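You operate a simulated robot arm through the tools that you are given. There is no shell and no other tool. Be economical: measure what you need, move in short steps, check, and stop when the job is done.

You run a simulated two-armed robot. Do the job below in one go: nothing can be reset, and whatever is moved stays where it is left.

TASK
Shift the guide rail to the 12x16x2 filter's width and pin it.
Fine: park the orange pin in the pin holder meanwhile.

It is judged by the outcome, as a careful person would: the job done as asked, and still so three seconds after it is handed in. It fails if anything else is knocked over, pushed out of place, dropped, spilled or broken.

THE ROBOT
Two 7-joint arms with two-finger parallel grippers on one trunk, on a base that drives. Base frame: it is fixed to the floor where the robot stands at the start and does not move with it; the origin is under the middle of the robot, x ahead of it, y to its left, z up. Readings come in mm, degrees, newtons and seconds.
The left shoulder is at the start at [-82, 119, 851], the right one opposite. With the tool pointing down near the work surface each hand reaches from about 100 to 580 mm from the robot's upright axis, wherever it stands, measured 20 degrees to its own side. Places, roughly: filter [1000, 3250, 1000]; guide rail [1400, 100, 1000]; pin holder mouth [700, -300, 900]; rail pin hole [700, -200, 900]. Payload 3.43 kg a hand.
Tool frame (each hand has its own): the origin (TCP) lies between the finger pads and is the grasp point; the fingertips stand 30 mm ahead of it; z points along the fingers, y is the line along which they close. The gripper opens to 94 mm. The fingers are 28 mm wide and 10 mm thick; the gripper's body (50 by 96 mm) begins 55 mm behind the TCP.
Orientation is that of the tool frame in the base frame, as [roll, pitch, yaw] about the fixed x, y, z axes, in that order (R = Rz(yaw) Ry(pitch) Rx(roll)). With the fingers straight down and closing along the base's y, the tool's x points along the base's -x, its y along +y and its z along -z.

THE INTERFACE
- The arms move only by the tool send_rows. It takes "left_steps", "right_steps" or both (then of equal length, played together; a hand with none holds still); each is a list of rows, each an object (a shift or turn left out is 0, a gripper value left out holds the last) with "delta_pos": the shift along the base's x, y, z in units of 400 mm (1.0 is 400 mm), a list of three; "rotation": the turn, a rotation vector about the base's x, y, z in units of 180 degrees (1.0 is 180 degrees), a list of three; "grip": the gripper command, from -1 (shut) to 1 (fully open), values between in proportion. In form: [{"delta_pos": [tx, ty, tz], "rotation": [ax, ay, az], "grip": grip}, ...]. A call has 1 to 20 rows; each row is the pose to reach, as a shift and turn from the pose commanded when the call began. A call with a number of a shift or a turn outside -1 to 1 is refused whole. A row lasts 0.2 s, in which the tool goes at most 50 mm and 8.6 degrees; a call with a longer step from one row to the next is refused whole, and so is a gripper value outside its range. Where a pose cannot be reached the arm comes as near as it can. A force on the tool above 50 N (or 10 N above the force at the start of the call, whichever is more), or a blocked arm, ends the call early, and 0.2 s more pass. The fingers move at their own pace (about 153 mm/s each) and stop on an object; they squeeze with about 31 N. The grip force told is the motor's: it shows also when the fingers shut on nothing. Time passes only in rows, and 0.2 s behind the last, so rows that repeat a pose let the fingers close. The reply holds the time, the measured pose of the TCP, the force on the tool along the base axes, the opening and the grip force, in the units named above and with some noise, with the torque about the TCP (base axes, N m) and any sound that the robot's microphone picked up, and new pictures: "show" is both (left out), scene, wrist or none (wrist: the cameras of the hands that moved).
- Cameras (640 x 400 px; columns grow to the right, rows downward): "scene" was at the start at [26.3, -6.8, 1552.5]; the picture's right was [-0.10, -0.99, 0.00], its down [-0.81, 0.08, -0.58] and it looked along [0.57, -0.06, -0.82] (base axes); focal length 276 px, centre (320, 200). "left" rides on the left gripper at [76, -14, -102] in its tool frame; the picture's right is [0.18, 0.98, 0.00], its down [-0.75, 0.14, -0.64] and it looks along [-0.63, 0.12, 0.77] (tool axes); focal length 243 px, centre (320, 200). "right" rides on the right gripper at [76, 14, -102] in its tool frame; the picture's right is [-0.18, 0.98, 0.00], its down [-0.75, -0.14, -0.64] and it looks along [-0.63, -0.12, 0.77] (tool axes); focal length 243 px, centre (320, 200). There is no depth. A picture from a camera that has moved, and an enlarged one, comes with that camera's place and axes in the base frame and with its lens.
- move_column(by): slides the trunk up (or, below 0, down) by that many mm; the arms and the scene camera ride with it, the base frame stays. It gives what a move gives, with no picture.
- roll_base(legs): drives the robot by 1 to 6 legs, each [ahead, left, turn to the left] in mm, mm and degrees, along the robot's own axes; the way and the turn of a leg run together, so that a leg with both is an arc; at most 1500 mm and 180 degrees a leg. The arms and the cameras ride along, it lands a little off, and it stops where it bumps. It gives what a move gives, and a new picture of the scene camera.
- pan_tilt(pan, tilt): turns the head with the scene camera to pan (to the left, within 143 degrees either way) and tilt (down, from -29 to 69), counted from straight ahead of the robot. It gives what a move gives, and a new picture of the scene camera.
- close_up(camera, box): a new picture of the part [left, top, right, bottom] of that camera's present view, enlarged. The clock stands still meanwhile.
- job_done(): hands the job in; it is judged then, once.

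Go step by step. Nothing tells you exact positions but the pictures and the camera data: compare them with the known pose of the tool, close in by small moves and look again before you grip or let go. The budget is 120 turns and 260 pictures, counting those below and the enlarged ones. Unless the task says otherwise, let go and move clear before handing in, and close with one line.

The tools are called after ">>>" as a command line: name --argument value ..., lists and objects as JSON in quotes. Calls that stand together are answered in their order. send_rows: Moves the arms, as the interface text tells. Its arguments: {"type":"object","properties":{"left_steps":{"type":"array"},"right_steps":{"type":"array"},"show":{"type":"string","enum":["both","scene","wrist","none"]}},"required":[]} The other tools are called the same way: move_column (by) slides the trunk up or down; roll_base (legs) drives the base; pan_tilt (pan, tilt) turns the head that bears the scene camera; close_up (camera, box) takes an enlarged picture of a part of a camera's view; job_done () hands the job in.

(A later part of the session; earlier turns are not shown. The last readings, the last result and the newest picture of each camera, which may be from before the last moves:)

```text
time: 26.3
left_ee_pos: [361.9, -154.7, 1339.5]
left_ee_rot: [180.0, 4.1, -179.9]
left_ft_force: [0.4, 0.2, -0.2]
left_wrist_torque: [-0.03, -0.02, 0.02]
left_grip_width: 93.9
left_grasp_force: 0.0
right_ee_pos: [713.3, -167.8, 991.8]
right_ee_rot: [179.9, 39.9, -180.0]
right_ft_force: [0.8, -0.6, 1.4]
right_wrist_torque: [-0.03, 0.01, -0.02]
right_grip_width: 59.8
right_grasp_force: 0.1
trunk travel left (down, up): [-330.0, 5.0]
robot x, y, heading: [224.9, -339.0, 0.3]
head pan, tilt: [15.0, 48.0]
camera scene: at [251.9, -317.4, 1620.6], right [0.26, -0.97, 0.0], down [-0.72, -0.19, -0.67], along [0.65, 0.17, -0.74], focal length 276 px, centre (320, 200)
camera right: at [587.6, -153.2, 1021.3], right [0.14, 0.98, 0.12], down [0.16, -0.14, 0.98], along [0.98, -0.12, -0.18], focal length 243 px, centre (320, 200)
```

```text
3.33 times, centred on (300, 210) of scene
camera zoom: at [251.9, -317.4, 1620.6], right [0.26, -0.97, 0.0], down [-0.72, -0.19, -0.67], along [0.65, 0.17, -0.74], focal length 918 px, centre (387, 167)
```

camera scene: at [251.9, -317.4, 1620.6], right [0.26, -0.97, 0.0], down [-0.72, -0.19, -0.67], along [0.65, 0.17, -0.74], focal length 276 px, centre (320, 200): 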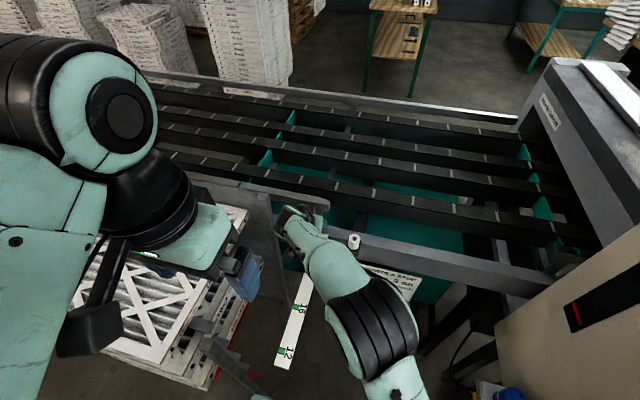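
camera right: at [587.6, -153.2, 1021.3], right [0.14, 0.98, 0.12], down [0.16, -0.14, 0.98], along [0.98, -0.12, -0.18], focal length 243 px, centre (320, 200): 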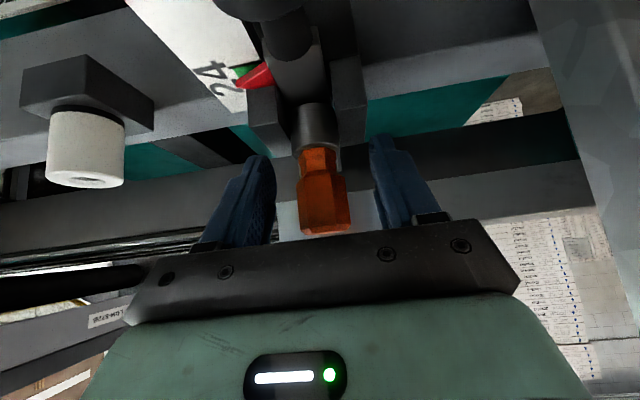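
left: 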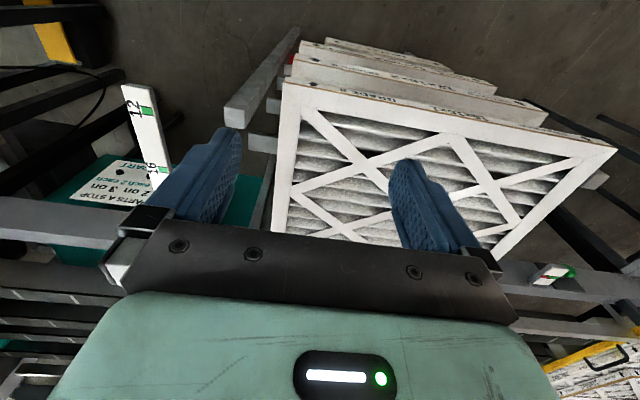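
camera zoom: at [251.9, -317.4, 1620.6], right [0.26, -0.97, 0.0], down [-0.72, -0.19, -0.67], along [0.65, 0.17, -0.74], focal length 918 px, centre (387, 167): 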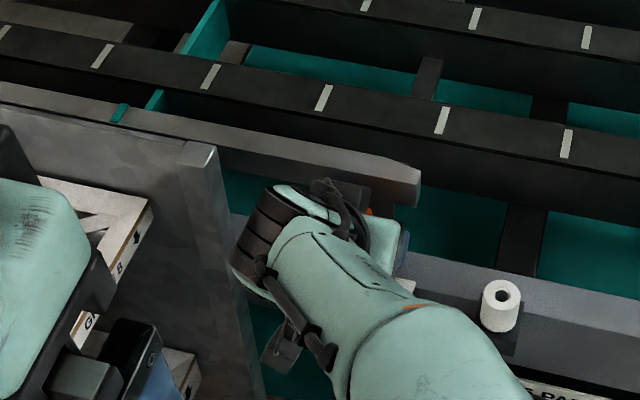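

The handle sits centred between the fingers; closing the grip.

>>> send_rows --right_steps '[{"grip": -1}, {"grip": -1}, {"grip": -1}]' --show "wrist"

```text
time: 27.1
left_ee_pos: [361.4, -154.0, 1339.6]
left_ee_rot: [-180.0, 4.2, 179.9]
left_ft_force: [0.0, -0.8, -0.2]
left_wrist_torque: [0.0, 0.01, 0.02]
left_grip_width: 94.3
left_grasp_force: 0.0
right_ee_pos: [713.6, -166.9, 991.0]
right_ee_rot: [180.0, 39.8, -179.9]
right_ft_force: [1.1, 1.7, 1.9]
right_wrist_torque: [0.03, -0.01, 0.05]
right_grip_width: 30.8
right_grasp_force: 30.8
trunk travel left (down, up): [-330.0, 5.0]
robot x, y, heading: [221.7, -340.6, 0.2]
head pan, tilt: [15.0, 48.0]
camera right: at [587.7, -153.4, 1021.3], right [0.14, 0.98, 0.12], down [0.16, -0.14, 0.98], along [0.98, -0.12, -0.18], focal length 243 px, centre (320, 200)
```

right: 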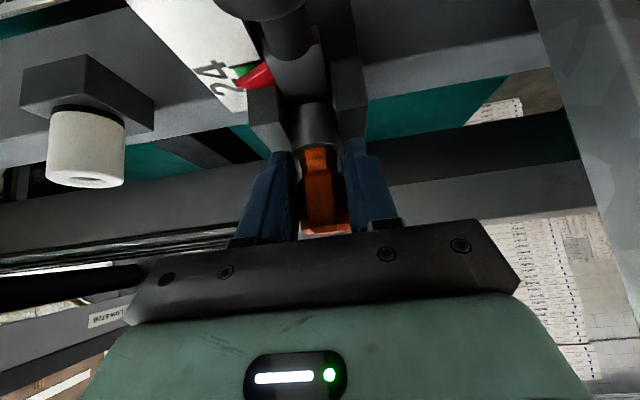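

Gripped at 31 mm. Lifting straight up.

>>> send_rows --right_steps '[{"delta_pos": [0, 0, 0.03], "grip": -1}, {"delta_pos": [0, 0, 0.07], "grip": -1}, {"delta_pos": [0, 0, 0.12], "grip": -1}, {"delta_pos": [0, 0, 0.18], "grip": -1}, {"delta_pos": [0, 0, 0.24], "grip": -1}, {"delta_pos": [0, 0, 0.28], "grip": -1}]'

>>> close_up --camera "right" --box '[160, 0, 480, 200]'

```text
time: 28.5
left_ee_pos: [360.9, -154.5, 1339.9]
left_ee_rot: [-179.9, 4.0, -179.9]
left_ft_force: [0.1, 0.1, 0.1]
left_wrist_torque: [0.02, 0.0, 0.03]
left_grip_width: 93.6
left_grasp_force: 0.0
right_ee_pos: [715.0, -165.5, 1100.6]
right_ee_rot: [-179.9, 40.0, -179.9]
right_ft_force: [0.7, -0.2, -1.6]
right_wrist_torque: [-0.01, 0.01, 0.03]
right_grip_width: 30.9
right_grasp_force: 31.7
trunk travel left (down, up): [-330.0, 5.0]
robot x, y, heading: [223.2, -337.5, 0.2]
head pan, tilt: [15.0, 48.0]
camera scene: at [252.1, -317.4, 1620.6], right [0.26, -0.97, 0.0], down [-0.72, -0.19, -0.67], along [0.65, 0.17, -0.74], focal length 276 px, centre (320, 200)
camera right: at [588.5, -151.7, 1130.7], right [0.14, 0.98, 0.12], down [0.17, -0.14, 0.98], along [0.98, -0.12, -0.18], focal length 243 px, centre (320, 200)
```

scene: 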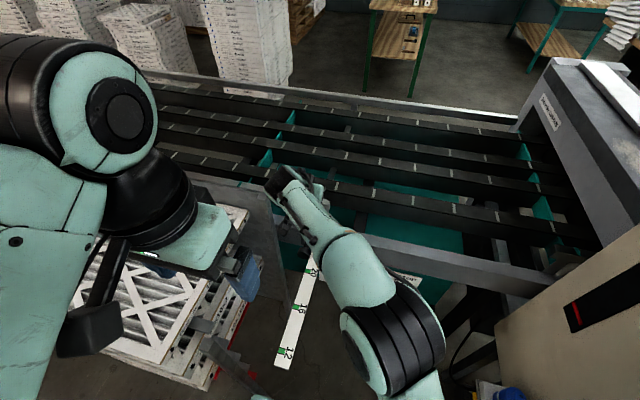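
right: 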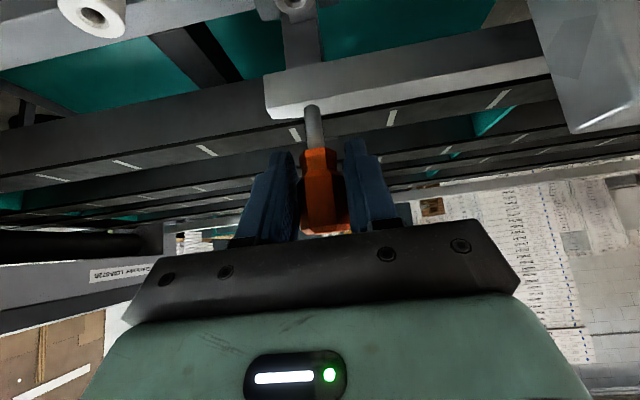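

```text
2.00 times, centred on (320, 100) of right
camera zoom: at [588.5, -151.7, 1130.7], right [0.14, 0.98, 0.12], down [0.17, -0.14, 0.98], along [0.98, -0.12, -0.18], focal length 485 px, centre (320, 400)
```

zoom: 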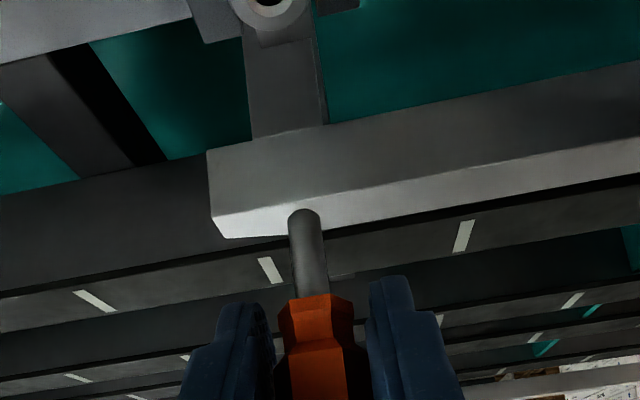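

Pin is out, with about a 30 mm shaft. Holder mouth triangulates to ≈(702,-299,966); I carry the pin above it.

>>> send_rows --right_steps '[{"delta_pos": [-0.016, -0.11, 0], "grip": -1}, {"delta_pos": [-0.032, -0.22, 0], "grip": -1}, {"delta_pos": [-0.046, -0.332, -0.05], "grip": -1}, {"delta_pos": [-0.046, -0.332, -0.1], "grip": -1}, {"delta_pos": [-0.046, -0.332, -0.1], "grip": -1}]'

>>> close_up --camera "right" --box '[160, 0, 480, 200]'

>>> close_up --camera "scene" --box '[280, 180, 440, 300]'

```text
time: 29.7
left_ee_pos: [360.8, -155.3, 1339.8]
left_ee_rot: [180.0, 4.0, 180.0]
left_ft_force: [0.1, -0.5, 0.7]
left_wrist_torque: [0.04, 0.01, -0.02]
left_grip_width: 93.9
left_grasp_force: 0.1
right_ee_pos: [697.2, -299.7, 1061.3]
right_ee_rot: [180.0, 40.0, -179.8]
right_ft_force: [-0.1, -0.4, -1.3]
right_wrist_torque: [0.01, 0.0, -0.01]
right_grip_width: 31.1
right_grasp_force: 31.0
trunk travel left (down, up): [-330.0, 5.0]
robot x, y, heading: [223.7, -336.0, 0.2]
head pan, tilt: [15.0, 48.0]
camera scene: at [252.0, -317.8, 1620.6], right [0.26, -0.97, 0.0], down [-0.72, -0.19, -0.67], along [0.65, 0.17, -0.74], focal length 276 px, centre (320, 200)
camera right: at [571.8, -285.8, 1090.7], right [0.14, 0.98, 0.12], down [0.17, -0.14, 0.98], along [0.98, -0.12, -0.18], focal length 243 px, centre (320, 200)
```

scene: 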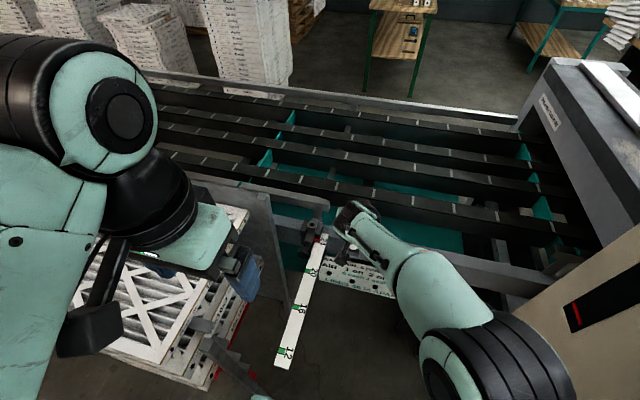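
right: 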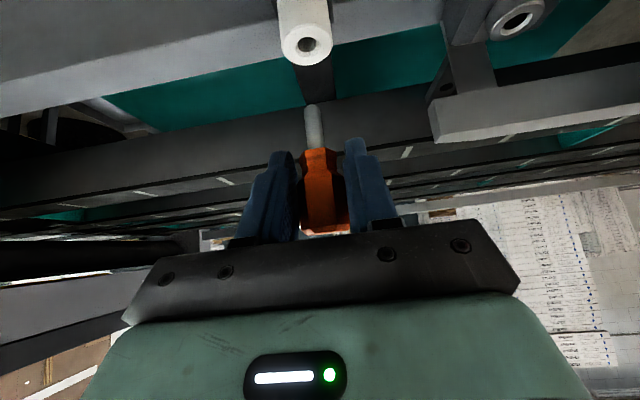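

```text
2.00 times, centred on (320, 100) of right
camera zoom: at [571.8, -285.8, 1090.7], right [0.14, 0.98, 0.12], down [0.17, -0.14, 0.98], along [0.98, -0.12, -0.18], focal length 485 px, centre (320, 400)
```

zoom: 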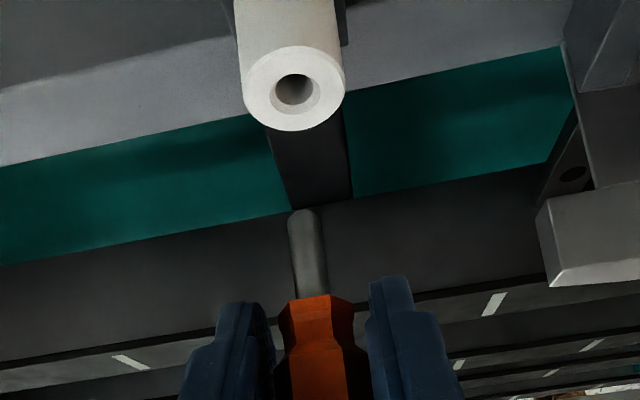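

```text
3.33 times, centred on (360, 240) of scene
camera zoom: at [252.0, -317.8, 1620.6], right [0.26, -0.97, 0.0], down [-0.72, -0.19, -0.67], along [0.65, 0.17, -0.74], focal length 918 px, centre (187, 67)
```

zoom: 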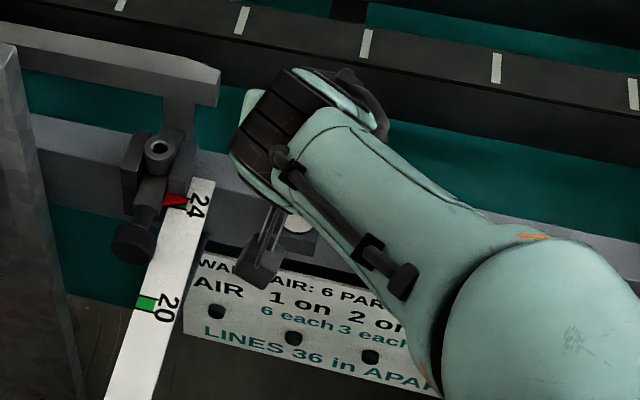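

Alignment looks within a millimetre or two; lowering until the tip is just above the mouth, then check.

>>> send_rows --right_steps '[{"delta_pos": [0, 0.002, -0.04], "grip": -1}, {"delta_pos": [0, 0.003, -0.08], "grip": -1}, {"delta_pos": [0, 0.003, -0.08], "grip": -1}]' --show "none"

>>> close_up --camera "right" --box '[240, 40, 400, 140]'

```text
time: 30.5
left_ee_pos: [360.6, -155.2, 1339.5]
left_ee_rot: [-180.0, 4.1, -180.0]
left_ft_force: [0.9, -0.8, -0.2]
left_wrist_torque: [0.03, -0.02, -0.03]
left_grip_width: 93.7
left_grasp_force: 0.1
right_ee_pos: [696.9, -298.5, 1029.4]
right_ee_rot: [-180.0, 40.0, -179.9]
right_ft_force: [0.6, 0.0, -0.5]
right_wrist_torque: [0.03, -0.01, -0.01]
right_grip_width: 31.2
right_grasp_force: 31.5
trunk travel left (down, up): [-330.0, 5.0]
robot x, y, heading: [219.5, -339.1, 0.1]
head pan, tilt: [15.0, 48.0]
```

```text
4.00 times, centred on (320, 90) of right
camera zoom: at [571.9, -284.5, 1059.4], right [0.14, 0.98, 0.12], down [0.16, -0.14, 0.98], along [0.98, -0.12, -0.18], focal length 970 px, centre (320, 640)
```

zoom: 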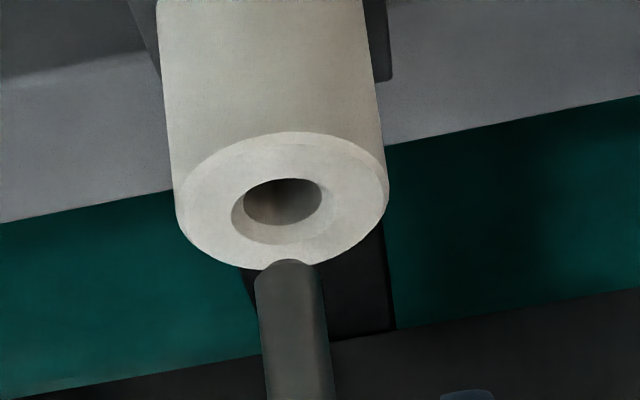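

>>> send_rows --right_steps '[{"delta_pos": [0, 0, -0.008], "grip": -1}, {"delta_pos": [0, 0, -0.016], "grip": -1}, {"delta_pos": [0, 0, -0.016], "grip": -1}]' --show "none"

>>> close_up --camera "right" --box '[240, 40, 400, 140]'

```text
time: 31.3
left_ee_pos: [361.9, -155.5, 1339.5]
left_ee_rot: [180.0, 4.0, -179.9]
left_ft_force: [0.0, 0.1, -0.4]
left_wrist_torque: [0.02, -0.01, -0.01]
left_grip_width: 93.8
left_grasp_force: 0.0
right_ee_pos: [696.8, -298.0, 1023.6]
right_ee_rot: [-179.9, 39.9, -179.9]
right_ft_force: [-0.3, -0.6, -1.0]
right_wrist_torque: [0.05, -0.02, 0.02]
right_grip_width: 31.0
right_grasp_force: 30.7
trunk travel left (down, up): [-330.0, 5.0]
robot x, y, heading: [221.9, -338.9, 0.1]
head pan, tilt: [15.0, 48.0]
```

```text
4.00 times, centred on (320, 90) of right
camera zoom: at [571.4, -283.7, 1052.9], right [0.14, 0.98, 0.12], down [0.17, -0.14, 0.98], along [0.98, -0.12, -0.18], focal length 970 px, centre (320, 640)
```

zoom: 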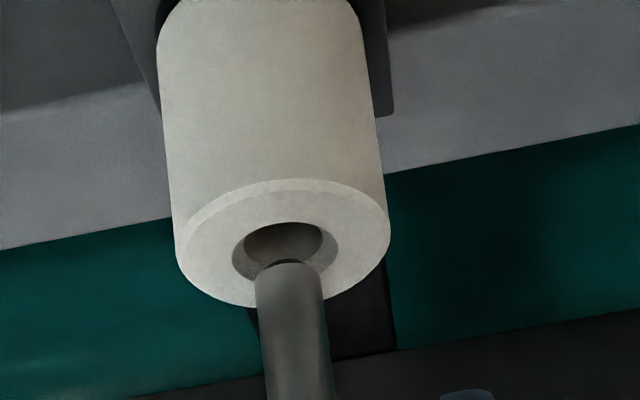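

>>> send_rows --right_steps '[{"delta_pos": [0, -0.001, -0.006], "grip": -1}, {"delta_pos": [0, -0.001, -0.012], "grip": -1}, {"delta_pos": [0, -0.001, -0.018], "grip": -1}]' --show "none"

>>> close_up --camera "right" --box '[240, 40, 400, 140]'

```text
time: 32.1
left_ee_pos: [359.8, -156.6, 1339.5]
left_ee_rot: [-180.0, 4.2, 179.9]
left_ft_force: [0.0, 0.0, 0.1]
left_wrist_torque: [0.06, 0.0, -0.02]
left_grip_width: 94.0
left_grasp_force: 0.1
right_ee_pos: [697.2, -297.7, 1015.0]
right_ee_rot: [-179.8, 39.8, -179.9]
right_ft_force: [-3.0, -1.1, -0.1]
right_wrist_torque: [-0.04, 0.15, -0.02]
right_grip_width: 30.9
right_grasp_force: 30.7
trunk travel left (down, up): [-330.0, 5.0]
robot x, y, heading: [225.1, -338.0, 0.1]
head pan, tilt: [15.0, 48.0]
```

```text
4.00 times, centred on (320, 90) of right
camera zoom: at [571.3, -282.8, 1044.9], right [0.14, 0.98, 0.12], down [0.17, -0.14, 0.98], along [0.98, -0.12, -0.18], focal length 970 px, centre (320, 640)
```

zoom: 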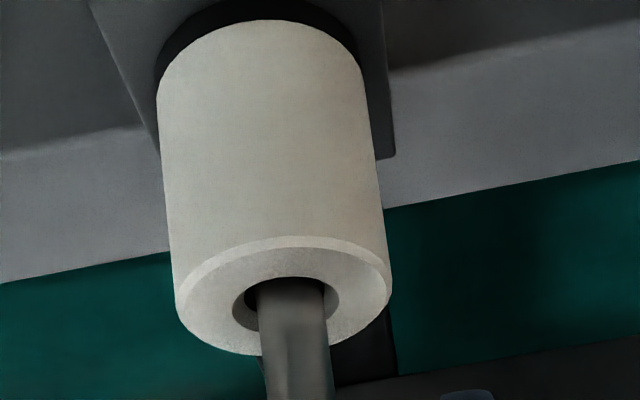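

It is entering the bore, pressing slightly on the far side. I shift 2 mm back and keep lowering.

>>> send_rows --right_steps '[{"delta_pos": [-0.005, -0.002, -0.003], "grip": -1}, {"delta_pos": [-0.005, -0.002, -0.018], "grip": -1}, {"delta_pos": [-0.005, -0.002, -0.033], "grip": -1}, {"delta_pos": [-0.005, -0.002, -0.048], "grip": -1}]' --show "wrist"

```text
time: 33.1
left_ee_pos: [358.7, -154.7, 1341.5]
left_ee_rot: [-179.9, 4.2, -180.0]
left_ft_force: [0.4, 0.0, 0.1]
left_wrist_torque: [0.01, 0.03, -0.01]
left_grip_width: 94.0
left_grasp_force: 0.1
right_ee_pos: [695.7, -297.1, 1002.2]
right_ee_rot: [179.7, 40.6, 179.9]
right_ft_force: [-5.2, -1.9, 33.6]
right_wrist_torque: [-0.62, -0.18, -0.34]
right_grip_width: 30.9
right_grasp_force: 30.7
trunk travel left (down, up): [-330.0, 5.0]
robot x, y, heading: [221.9, -340.5, 0.2]
head pan, tilt: [15.0, 48.0]
camera right: at [569.8, -283.2, 1030.4], right [0.14, 0.98, 0.12], down [0.15, -0.14, 0.98], along [0.98, -0.12, -0.17], focal length 243 px, centre (320, 200)
```

right: 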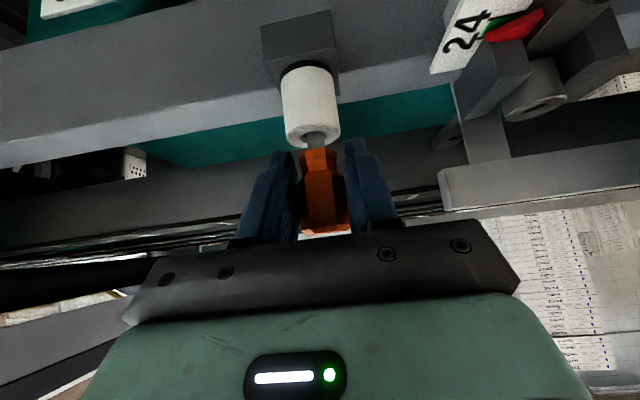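

>>> close_up --camera "right" --box '[240, 60, 400, 160]'

>>> close_up --camera "scene" --box '[290, 180, 410, 260]'

```text
4.00 times, centred on (320, 110) of right
camera zoom: at [569.8, -283.2, 1030.4], right [0.14, 0.98, 0.12], down [0.15, -0.14, 0.98], along [0.98, -0.12, -0.17], focal length 970 px, centre (320, 560)
```

zoom: 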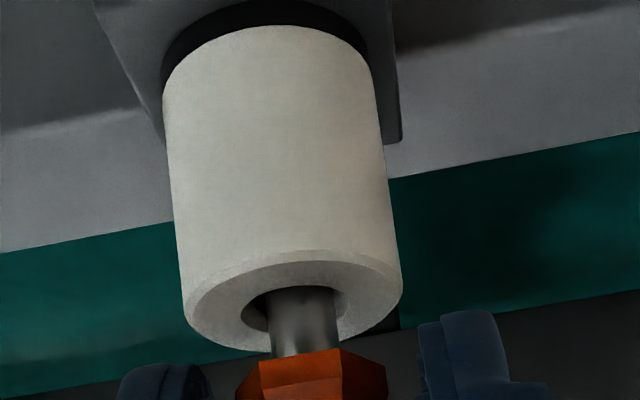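

```text
5.00 times, centred on (350, 220) of scene
camera zoom: at [248.3, -317.9, 1621.0], right [0.26, -0.97, 0.0], down [-0.72, -0.19, -0.67], along [0.65, 0.17, -0.74], focal length 1378 px, centre (170, 100)
```

zoom: 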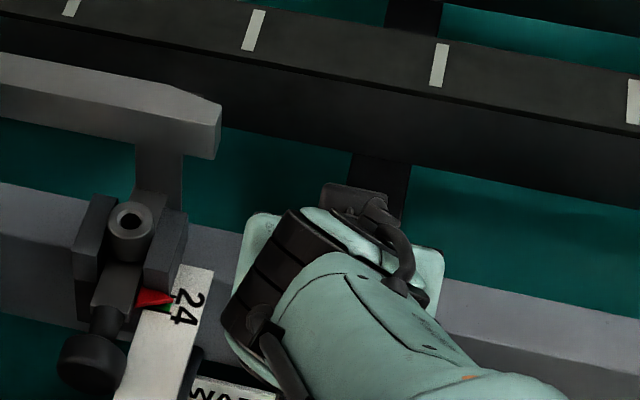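

The pin is about 1.5 mm too far left (+y) and binding on the bevel. I back up slightly, shift, and lower again.

>>> send_rows --right_steps '[{"delta_pos": [-0.003, -0.004, 0.025], "grip": -1}, {"delta_pos": [-0.004, -0.006, 0.02], "grip": -1}, {"delta_pos": [-0.004, -0.006, 0.01], "grip": -1}, {"delta_pos": [-0.004, -0.006, 0.0], "grip": -1}, {"delta_pos": [-0.004, -0.006, -0.01], "grip": -1}]' --show "none"

>>> close_up --camera "right" --box '[240, 60, 400, 160]'

```text
time: 34.5
left_ee_pos: [357.2, -156.1, 1339.7]
left_ee_rot: [-180.0, 4.1, -179.9]
left_ft_force: [-0.4, -0.8, -0.1]
left_wrist_torque: [0.01, -0.03, -0.02]
left_grip_width: 93.8
left_grasp_force: 0.1
right_ee_pos: [694.5, -301.2, 1001.4]
right_ee_rot: [179.1, 41.0, 179.6]
right_ft_force: [-10.5, -3.7, 18.3]
right_wrist_torque: [0.08, 0.15, 0.2]
right_grip_width: 31.2
right_grasp_force: 30.4
trunk travel left (down, up): [-330.0, 5.0]
robot x, y, heading: [221.9, -338.2, 0.1]
head pan, tilt: [15.0, 48.0]
stopped in row 5 (right hand): the force on the tool passed its limit at 52 N (the readings are from after the stop); the commanded pose is now the measured one
```

```text
4.00 times, centred on (320, 110) of right
camera zoom: at [568.1, -286.1, 1029.3], right [0.14, 0.98, 0.13], down [0.15, -0.15, 0.98], along [0.98, -0.11, -0.17], focal length 970 px, centre (320, 560)
```

zoom: 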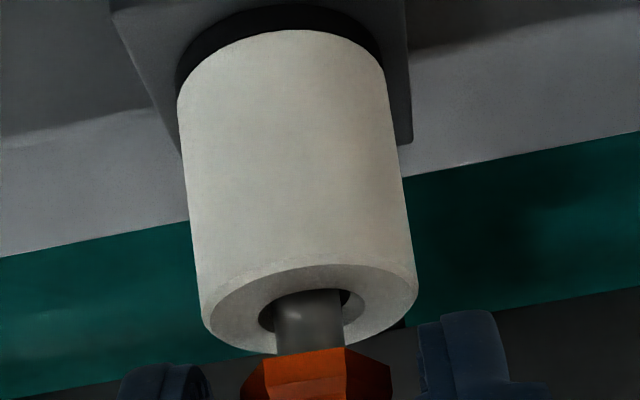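

>>> send_rows --right_steps '[{"delta_pos": [0, 0, 0.008], "grip": -1}, {"delta_pos": [0, 0, 0.008], "grip": -1}]' --show "none"

>>> close_up --camera "right" --box '[260, 80, 360, 150]'

```text
time: 35.1
left_ee_pos: [360.4, -155.8, 1339.3]
left_ee_rot: [179.9, 4.1, 180.0]
left_ft_force: [0.7, -0.2, 1.2]
left_wrist_torque: [0.01, 0.02, -0.02]
left_grip_width: 94.0
left_grasp_force: 0.1
right_ee_pos: [695.3, -298.8, 1002.3]
right_ee_rot: [179.2, 40.6, 179.7]
right_ft_force: [-5.3, -0.2, 5.2]
right_wrist_torque: [0.07, 0.17, 0.0]
right_grip_width: 31.0
right_grasp_force: 31.1
trunk travel left (down, up): [-330.0, 5.0]
robot x, y, heading: [221.6, -337.3, 0.1]
head pan, tilt: [15.0, 48.0]
```

```text
5.71 times, centred on (310, 115) of right
camera zoom: at [570.1, -285.2, 1030.2], right [0.14, 0.98, 0.13], down [0.15, -0.15, 0.98], along [0.98, -0.11, -0.17], focal length 1386 px, centre (377, 686)
```

zoom: 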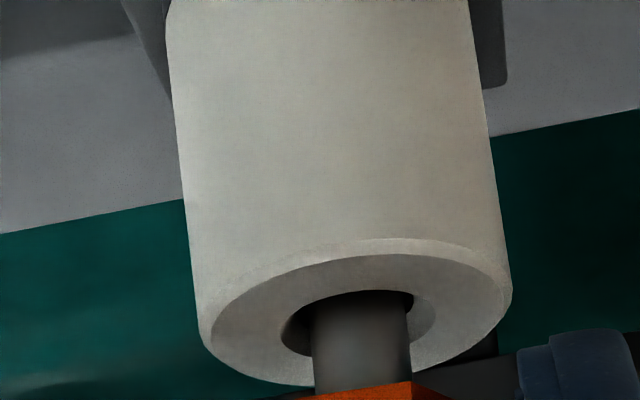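

>>> send_rows --right_steps '[{"delta_pos": [-0.005, 0, 0.01], "rotation": [-0.0034, 0.0033, -0.0012], "grip": -1}, {"delta_pos": [-0.005, 0, 0.003], "rotation": [-0.0034, 0.0033, -0.0012], "grip": -1}, {"delta_pos": [-0.005, 0, -0.006], "rotation": [-0.0034, 0.0033, -0.0012], "grip": -1}, {"delta_pos": [-0.005, 0, -0.014], "rotation": [-0.0034, 0.0033, -0.0012], "grip": -1}]' --show "none"

>>> close_up --camera "right" --box '[260, 80, 360, 150]'

```text
time: 36.1
left_ee_pos: [358.6, -156.4, 1340.9]
left_ee_rot: [179.9, 4.2, -179.9]
left_ft_force: [0.3, 0.3, 0.7]
left_wrist_torque: [0.0, 0.01, 0.01]
left_grip_width: 94.2
left_grasp_force: 0.0
right_ee_pos: [694.8, -299.4, 1001.3]
right_ee_rot: [179.6, 40.8, 179.6]
right_ft_force: [-4.1, -6.9, 33.2]
right_wrist_torque: [0.36, -0.11, 0.06]
right_grip_width: 31.4
right_grasp_force: 31.0
trunk travel left (down, up): [-330.0, 5.0]
robot x, y, heading: [222.0, -337.0, -0.1]
head pan, tilt: [15.0, 48.0]
```

```text
5.71 times, centred on (310, 115) of right
camera zoom: at [569.3, -284.5, 1030.0], right [0.14, 0.98, 0.12], down [0.15, -0.15, 0.98], along [0.98, -0.12, -0.17], focal length 1386 px, centre (377, 686)
```

zoom: 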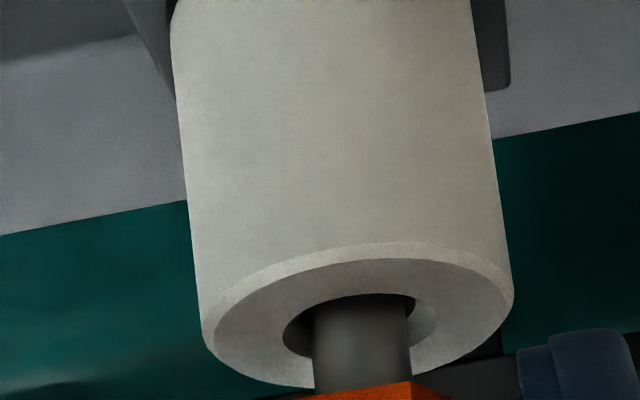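

The pin stops repeatedly at the same depth (~17 mm in). I'll make a small circular search under light pressure to see whether it's a ledge or the bottom.

>>> send_rows --right_steps '[{"delta_pos": [0.006, 0, 0.002], "grip": -1}, {"delta_pos": [0.006, -0.005, 0.002], "grip": -1}, {"delta_pos": [0, -0.006, 0.002], "grip": -1}, {"delta_pos": [-0.006, -0.005, 0.002], "grip": -1}, {"delta_pos": [-0.007, 0, 0.002], "grip": -1}, {"delta_pos": [-0.006, 0.005, 0.002], "grip": -1}, {"delta_pos": [0, 0.006, 0.002], "grip": -1}, {"delta_pos": [0.005, 0.005, 0.002], "grip": -1}, {"delta_pos": [0, 0, 0.002], "grip": -1}]' --show "none"

>>> close_up --camera "right" --box '[240, 60, 400, 160]'

```text
time: 38.1
left_ee_pos: [358.9, -155.7, 1340.0]
left_ee_rot: [180.0, 4.1, 180.0]
left_ft_force: [-0.9, -0.8, -0.3]
left_wrist_torque: [0.0, -0.01, 0.0]
left_grip_width: 94.2
left_grasp_force: 0.1
right_ee_pos: [695.9, -299.6, 1002.0]
right_ee_rot: [179.6, 40.6, 179.6]
right_ft_force: [1.7, -6.5, 38.4]
right_wrist_torque: [0.47, -0.39, -0.59]
right_grip_width: 31.2
right_grasp_force: 30.9
trunk travel left (down, up): [-330.0, 5.0]
robot x, y, heading: [221.9, -339.3, -0.0]
head pan, tilt: [15.0, 48.0]
```

```text
4.00 times, centred on (320, 110) of right
camera zoom: at [568.4, -284.6, 1030.2], right [0.14, 0.98, 0.13], down [0.15, -0.15, 0.98], along [0.98, -0.12, -0.17], focal length 970 px, centre (320, 560)
```

zoom: 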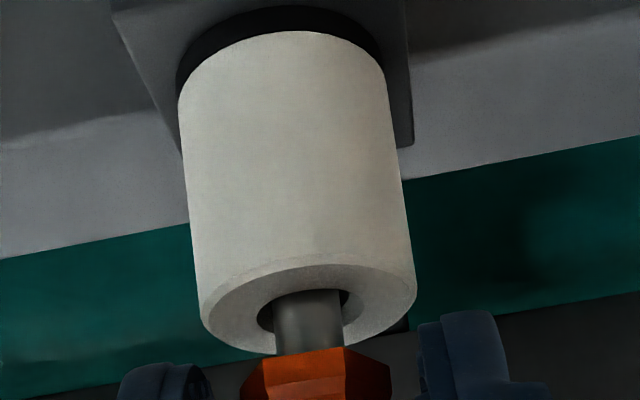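

It is consistently bottomed there, so the pin is seated. I relieve pressure, open, and check.

>>> send_rows --right_steps '[{"delta_pos": [0, 0, 0.012], "grip": -1}, {"delta_pos": [0, 0, 0.012], "grip": -0.2}, {"delta_pos": [0, 0, 0.012], "grip": 0.28}, {"delta_pos": [0, 0, 0.012], "grip": 0.28}]' --show "wrist"

```text
time: 39.1
left_ee_pos: [360.8, -155.3, 1339.8]
left_ee_rot: [180.0, 4.1, -180.0]
left_ft_force: [0.2, 0.4, -1.0]
left_wrist_torque: [-0.03, 0.01, -0.01]
left_grip_width: 94.0
left_grasp_force: 0.2
right_ee_pos: [692.1, -299.5, 1000.1]
right_ee_rot: [-179.8, 40.0, -180.0]
right_ft_force: [-0.5, 0.1, -1.1]
right_wrist_torque: [0.01, 0.0, 0.01]
right_grip_width: 60.0
right_grasp_force: 0.0
trunk travel left (down, up): [-330.0, 5.0]
robot x, y, heading: [223.7, -337.0, 0.1]
head pan, tilt: [15.0, 48.0]
camera right: at [567.7, -285.4, 1030.8], right [0.14, 0.98, 0.12], down [0.16, -0.14, 0.98], along [0.98, -0.12, -0.18], focal length 243 px, centre (320, 200)
```

right: 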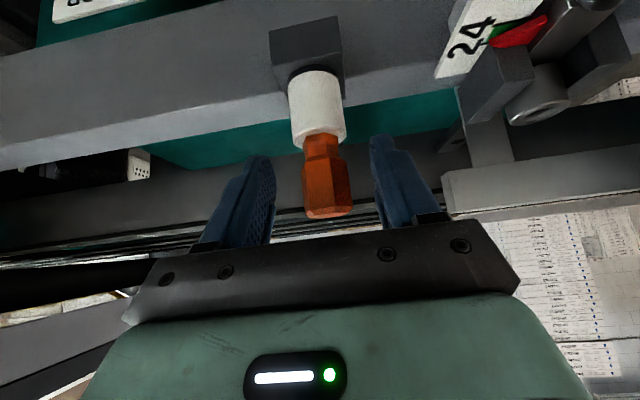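

On release the pin dropped fully into the holder — parked. I back the right hand away and look at the knob from the front.

>>> send_rows --right_steps '[{"delta_pos": [-0.04, 0, 0.05], "grip": 0.28}, {"delta_pos": [-0.08, 0, 0.11], "grip": 0.28}, {"delta_pos": [-0.14, 0, 0.2], "grip": 0.28}, {"delta_pos": [-0.22, -0.05, 0.2], "grip": 0.28}, {"delta_pos": [-0.3, -0.1, 0.2], "grip": 0.28}]'

>>> close_up --camera "right" --box '[280, 0, 520, 150]'

>>> close_up --camera "scene" --box '[260, 180, 380, 260]'

```text
time: 40.3
left_ee_pos: [359.4, -154.4, 1339.2]
left_ee_rot: [-180.0, 4.1, -180.0]
left_ft_force: [-0.8, 0.2, -0.6]
left_wrist_torque: [0.0, 0.02, 0.0]
left_grip_width: 93.7
left_grasp_force: 0.0
right_ee_pos: [570.1, -338.9, 1083.4]
right_ee_rot: [-179.9, 40.2, 180.0]
right_ft_force: [-0.8, -1.7, -0.4]
right_wrist_torque: [0.01, 0.02, 0.01]
right_grip_width: 60.3
right_grasp_force: 0.2
trunk travel left (down, up): [-330.0, 5.0]
robot x, y, heading: [223.2, -337.7, -0.2]
head pan, tilt: [15.0, 48.0]
camera scene: at [250.7, -318.1, 1620.5], right [0.26, -0.97, 0.0], down [-0.72, -0.19, -0.67], along [0.65, 0.17, -0.74], focal length 276 px, centre (320, 200)
camera right: at [446.2, -325.2, 1112.4], right [0.14, 0.98, 0.12], down [0.16, -0.14, 0.98], along [0.98, -0.12, -0.18], focal length 243 px, centre (320, 200)
```

scene: 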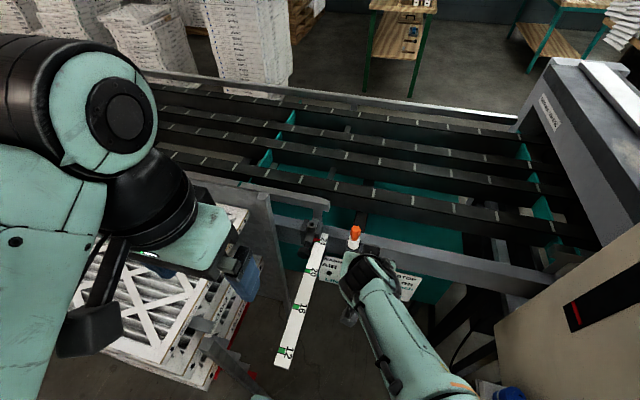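
right: 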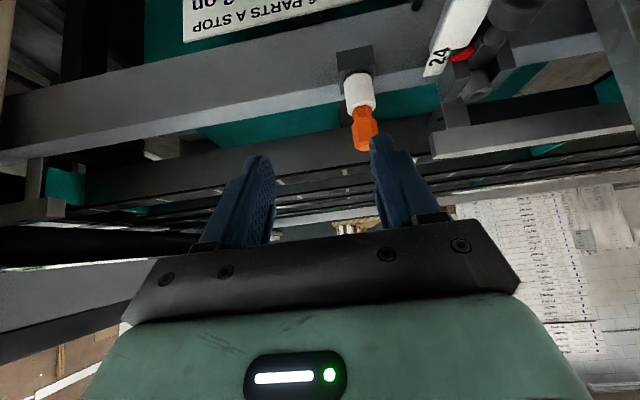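

```text
2.67 times, centred on (400, 75) of right
camera zoom: at [446.2, -325.2, 1112.4], right [0.14, 0.98, 0.12], down [0.16, -0.14, 0.98], along [0.98, -0.12, -0.18], focal length 647 px, centre (107, 533)
```

zoom: 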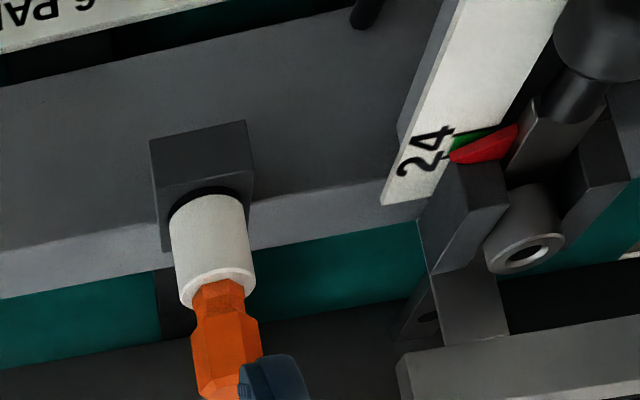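

```text
5.00 times, centred on (320, 220) of scene
camera zoom: at [250.7, -318.1, 1620.5], right [0.26, -0.97, 0.0], down [-0.72, -0.19, -0.67], along [0.65, 0.17, -0.74], focal length 1378 px, centre (320, 100)
```

zoom: 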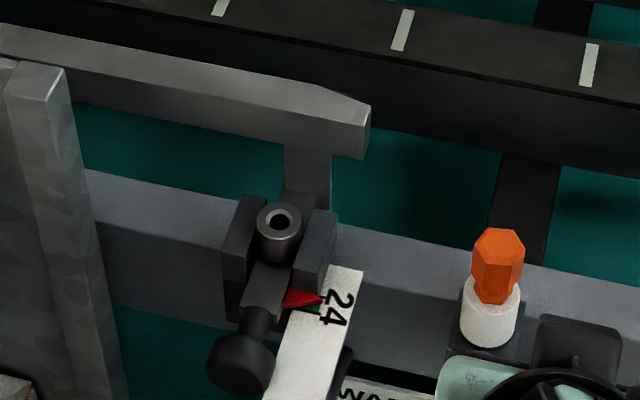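

The pin is parked properly. Now I move the right hand aside and bring the left hand, rolled 30° to stay above the strip, toward the knob at ≈(640,-168,939).

>>> send_rows --left_steps '[{"delta_pos": [0.07, 0.01, -0.06], "rotation": [-0.02, 0.003, 0]}, {"delta_pos": [0.15, 0.02, -0.12], "rotation": [-0.04, 0.006, 0]}, {"delta_pos": [0.23, 0.03, -0.18], "rotation": [-0.07, 0.009, 0]}, {"delta_pos": [0.31, 0.04, -0.24], "rotation": [-0.1, 0.013, 0]}, {"delta_pos": [0.39, 0.06, -0.3], "rotation": [-0.13, 0.017, 0]}, {"delta_pos": [0.47, 0.075, -0.36], "rotation": [-0.15, 0.02, 0]}, {"delta_pos": [0.54, 0.085, -0.42], "rotation": [-0.1667, 0.0228, 0]}, {"delta_pos": [0.6, 0.095, -0.475], "rotation": [-0.1667, 0.0228, 0]}, {"delta_pos": [0.6, 0.095, -0.475], "rotation": [-0.1667, 0.0228, 0]}]' --right_steps '[{"delta_pos": [-0.05, -0.05, 0.02]}, {"delta_pos": [-0.1, -0.1, 0.04]}, {"delta_pos": [-0.15, -0.15, 0.06]}, {"delta_pos": [-0.2, -0.2, 0.08]}, {"delta_pos": [-0.25, -0.25, 0.1]}, {"delta_pos": [-0.25, -0.25, 0.1]}, {"delta_pos": [-0.25, -0.25, 0.1]}, {"delta_pos": [-0.25, -0.25, 0.1]}, {"delta_pos": [-0.25, -0.25, 0.1]}]'

```text
time: 41.4
left_ee_pos: [501.6, -134.8, 1229.1]
left_ee_rot: [-159.5, 1.1, -179.1]
left_ft_force: [-0.1, 0.5, 0.8]
left_wrist_torque: [-0.02, 0.01, -0.04]
left_grip_width: 94.1
left_grasp_force: 0.2
right_ee_pos: [490.0, -431.8, 1101.3]
right_ee_rot: [170.3, 34.4, 174.7]
right_ft_force: [0.4, 0.2, 0.6]
right_wrist_torque: [0.02, 0.03, -0.01]
right_grip_width: 60.1
right_grasp_force: 0.1
right hand out of reach, approached as far as the arm can: row 2
trunk travel left (down, up): [-330.0, 5.0]
robot x, y, heading: [219.2, -335.1, -0.0]
head pan, tilt: [15.0, 48.0]
stopped in row 5 (right hand): the arm was blocked; the commanded pose is now the measured one
camera scene: at [252.4, -316.5, 1620.6], right [0.26, -0.97, 0.0], down [-0.72, -0.19, -0.67], along [0.65, 0.17, -0.74], focal length 276 px, centre (320, 200)
camera right: at [367.6, -424.2, 1144.2], right [0.15, 0.96, 0.24], down [0.25, -0.27, 0.93], along [0.96, -0.08, -0.28], focal length 243 px, centre (320, 200)
camera left: at [422.9, -114.7, 1329.0], right [-0.19, 0.92, -0.35], down [0.74, 0.37, 0.57], along [0.65, -0.15, -0.75], focal length 243 px, centre (320, 200)
```

scene: 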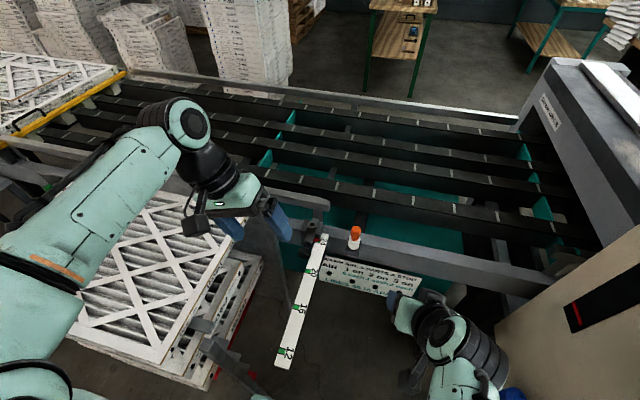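
right: 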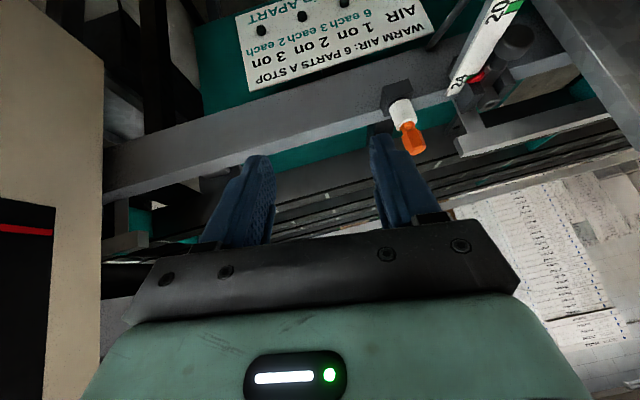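
left: 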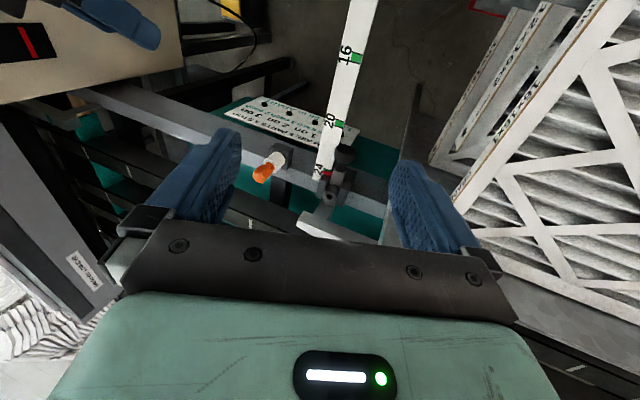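

The right arm reports being blocked; I'll look right to make sure its elbow isn't against anything.

>>> pan_tilt --pan -40 --tilt 60

```text
time: 42.6
left_ee_pos: [501.7, -134.7, 1229.9]
left_ee_rot: [-159.5, 1.2, -179.0]
left_ft_force: [0.2, -0.1, -0.1]
left_wrist_torque: [-0.03, 0.0, -0.03]
left_grip_width: 94.2
left_grasp_force: 0.2
right_ee_pos: [489.3, -433.4, 1101.8]
right_ee_rot: [170.3, 34.5, 174.7]
right_ft_force: [0.3, 0.3, 0.5]
right_wrist_torque: [0.02, 0.01, -0.03]
right_grip_width: 60.4
right_grasp_force: 0.1
trunk travel left (down, up): [-330.0, 5.0]
robot x, y, heading: [226.4, -339.4, 0.2]
head pan, tilt: [-40.0, 60.0]
camera scene: at [226.9, -380.8, 1605.3], right [-0.64, -0.77, 0.0], down [-0.66, 0.56, -0.5], along [0.38, -0.32, -0.87], focal length 276 px, centre (320, 200)
```

scene: 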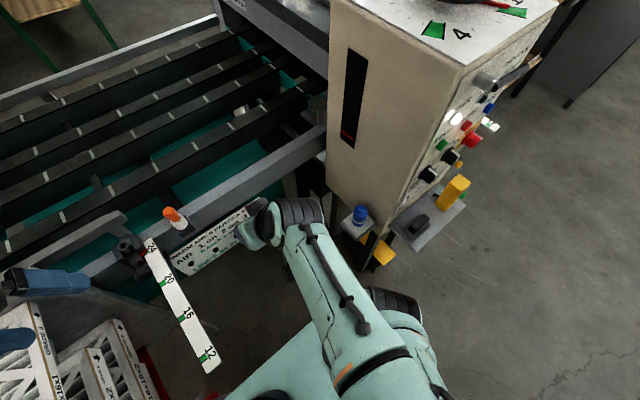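

No contact with the cabinet; just a joint limit. I continue with the left hand alone.

>>> send_rows --left_steps '[{"delta_pos": [0.07, 0.012, -0.07], "rotation": [-0.02, 0.003, -0.002]}, {"delta_pos": [0.14, 0.024, -0.14], "rotation": [-0.04, 0.005, -0.004]}, {"delta_pos": [0.2, 0.036, -0.21], "rotation": [-0.053, 0.0067, -0.0056]}, {"delta_pos": [0.26, 0.045, -0.275], "rotation": [-0.053, 0.0067, -0.0056]}, {"delta_pos": [0.26, 0.045, -0.275], "rotation": [-0.053, 0.0067, -0.0056]}]' --show "wrist"

>>> pan_tilt --pan 10 --tilt 50

>>> close_up --camera "left" --box '[240, 50, 440, 175]'

```text
time: 43.8
left_ee_pos: [606.1, -118.4, 1121.6]
left_ee_rot: [-150.0, 0.0, -180.0]
left_ft_force: [-0.2, -1.0, 0.6]
left_wrist_torque: [0.04, 0.02, -0.02]
left_grip_width: 93.9
left_grasp_force: 0.1
right_ee_pos: [488.5, -433.6, 1101.3]
right_ee_rot: [170.2, 34.5, 174.7]
right_ft_force: [0.5, 0.5, 0.5]
right_wrist_torque: [-0.03, 0.03, -0.02]
right_grip_width: 60.2
right_grasp_force: 0.0
trunk travel left (down, up): [-330.0, 5.0]
robot x, y, heading: [223.9, -335.3, 0.1]
head pan, tilt: [-40.0, 60.0]
camera left: at [529.3, -80.3, 1217.9], right [-0.19, 0.85, -0.49], down [0.75, 0.44, 0.48], along [0.63, -0.28, -0.72], focal length 243 px, centre (320, 200)
```

left: 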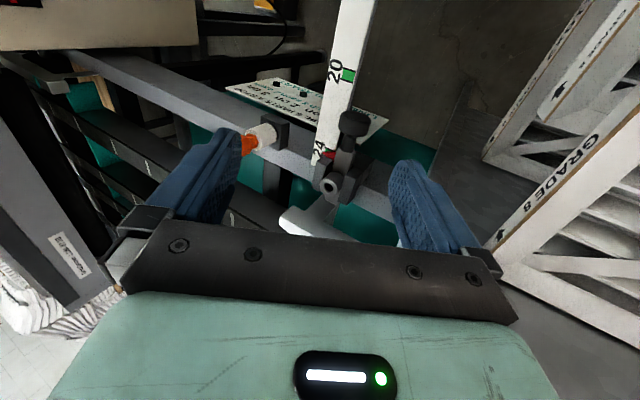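

```text
time: 45.0
left_ee_pos: [605.1, -117.0, 1121.4]
left_ee_rot: [-150.0, -0.2, 180.0]
left_ft_force: [-0.9, -0.1, 0.9]
left_wrist_torque: [-0.02, -0.02, -0.02]
left_grip_width: 93.8
left_grasp_force: 0.1
right_ee_pos: [489.2, -433.4, 1102.0]
right_ee_rot: [170.3, 34.4, 174.7]
right_ft_force: [-0.3, 1.0, 0.1]
right_wrist_torque: [0.0, -0.01, 0.0]
right_grip_width: 59.9
right_grasp_force: 0.1
trunk travel left (down, up): [-330.0, 5.0]
robot x, y, heading: [221.9, -337.2, -0.0]
head pan, tilt: [10.0, 50.0]
camera scene: at [251.6, -324.7, 1617.8], right [0.17, -0.98, 0.0], down [-0.75, -0.13, -0.64], along [0.63, 0.11, -0.77], focal length 276 px, centre (320, 200)
```

scene: 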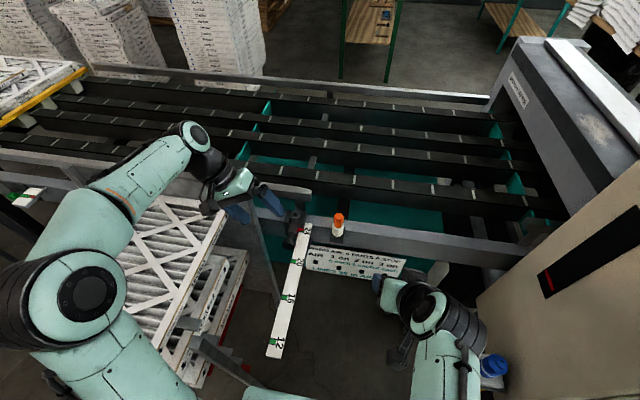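

```text
3.20 times, centred on (340, 112) of left
camera zoom: at [529.6, -80.2, 1218.0], right [-0.19, 0.85, -0.49], down [0.75, 0.44, 0.48], along [0.63, -0.28, -0.72], focal length 776 px, centre (256, 480)
```

zoom: 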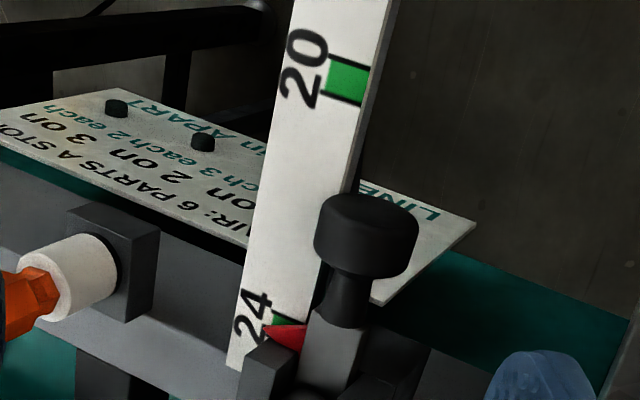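

Clear view: the knob is a 37 mm cylinder centred at ≈(640,-168,939), with the strip edge just below its right side. I descend along the tilted tool axis to straddle it.

>>> send_rows --left_steps '[{"delta_pos": [0.04, -0.01, -0.1], "grip": 0.28}, {"delta_pos": [0.086, -0.02, -0.2], "grip": 0.28}, {"delta_pos": [0.086, -0.026, -0.284], "grip": 0.28}, {"delta_pos": [0.086, -0.06, -0.343], "grip": 0.28}, {"delta_pos": [0.086, -0.06, -0.343], "grip": 0.28}]' --show "wrist"

>>> close_up --camera "left" --box '[220, 30, 460, 180]'

>>> close_up --camera "right" --box '[400, 0, 600, 125]'

```text
time: 46.2
left_ee_pos: [637.1, -140.6, 983.0]
left_ee_rot: [-150.0, -0.1, -179.9]
left_ft_force: [-20.3, 2.7, 9.0]
left_wrist_torque: [0.38, -2.63, 1.66]
left_grip_width: 60.3
left_grasp_force: 0.1
right_ee_pos: [485.9, -434.5, 1102.3]
right_ee_rot: [170.4, 34.6, 174.8]
right_ft_force: [-0.6, -1.1, -0.1]
right_wrist_torque: [-0.01, -0.01, 0.0]
right_grip_width: 60.2
right_grasp_force: 0.0
trunk travel left (down, up): [-330.0, 5.0]
robot x, y, heading: [224.0, -337.7, -0.1]
head pan, tilt: [10.0, 50.0]
camera left: at [560.9, -103.2, 1079.2], right [-0.19, 0.85, -0.49], down [0.75, 0.44, 0.48], along [0.63, -0.28, -0.72], focal length 243 px, centre (320, 200)
```

left: 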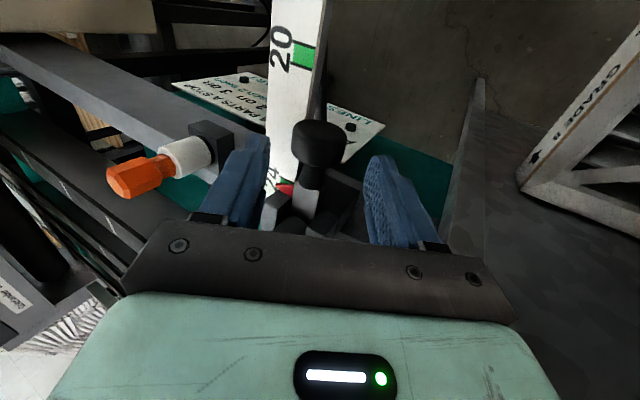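

```text
2.67 times, centred on (340, 105) of left
camera zoom: at [560.9, -103.2, 1079.2], right [-0.19, 0.85, -0.49], down [0.75, 0.44, 0.48], along [0.63, -0.28, -0.72], focal length 647 px, centre (267, 453)
```

zoom: 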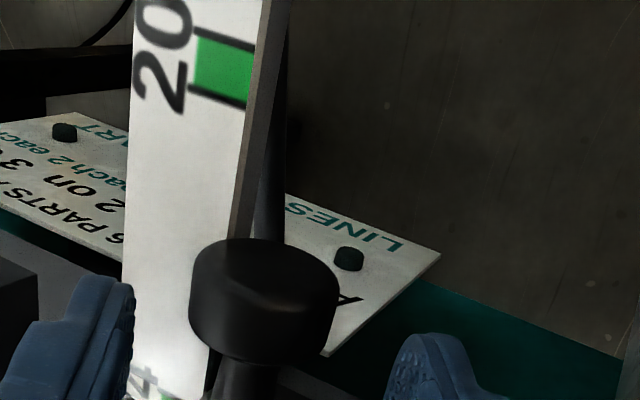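

```text
3.20 times, centred on (500, 62) of right
camera zoom: at [363.9, -424.9, 1144.5], right [0.15, 0.96, 0.24], down [0.25, -0.27, 0.93], along [0.96, -0.08, -0.28], focal length 776 px, centre (-256, 640)
```

zoom: 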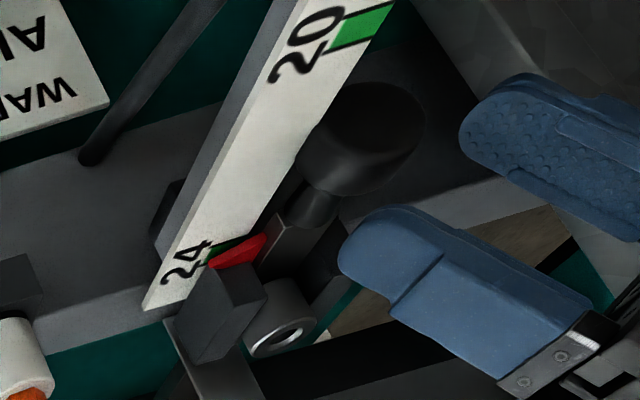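

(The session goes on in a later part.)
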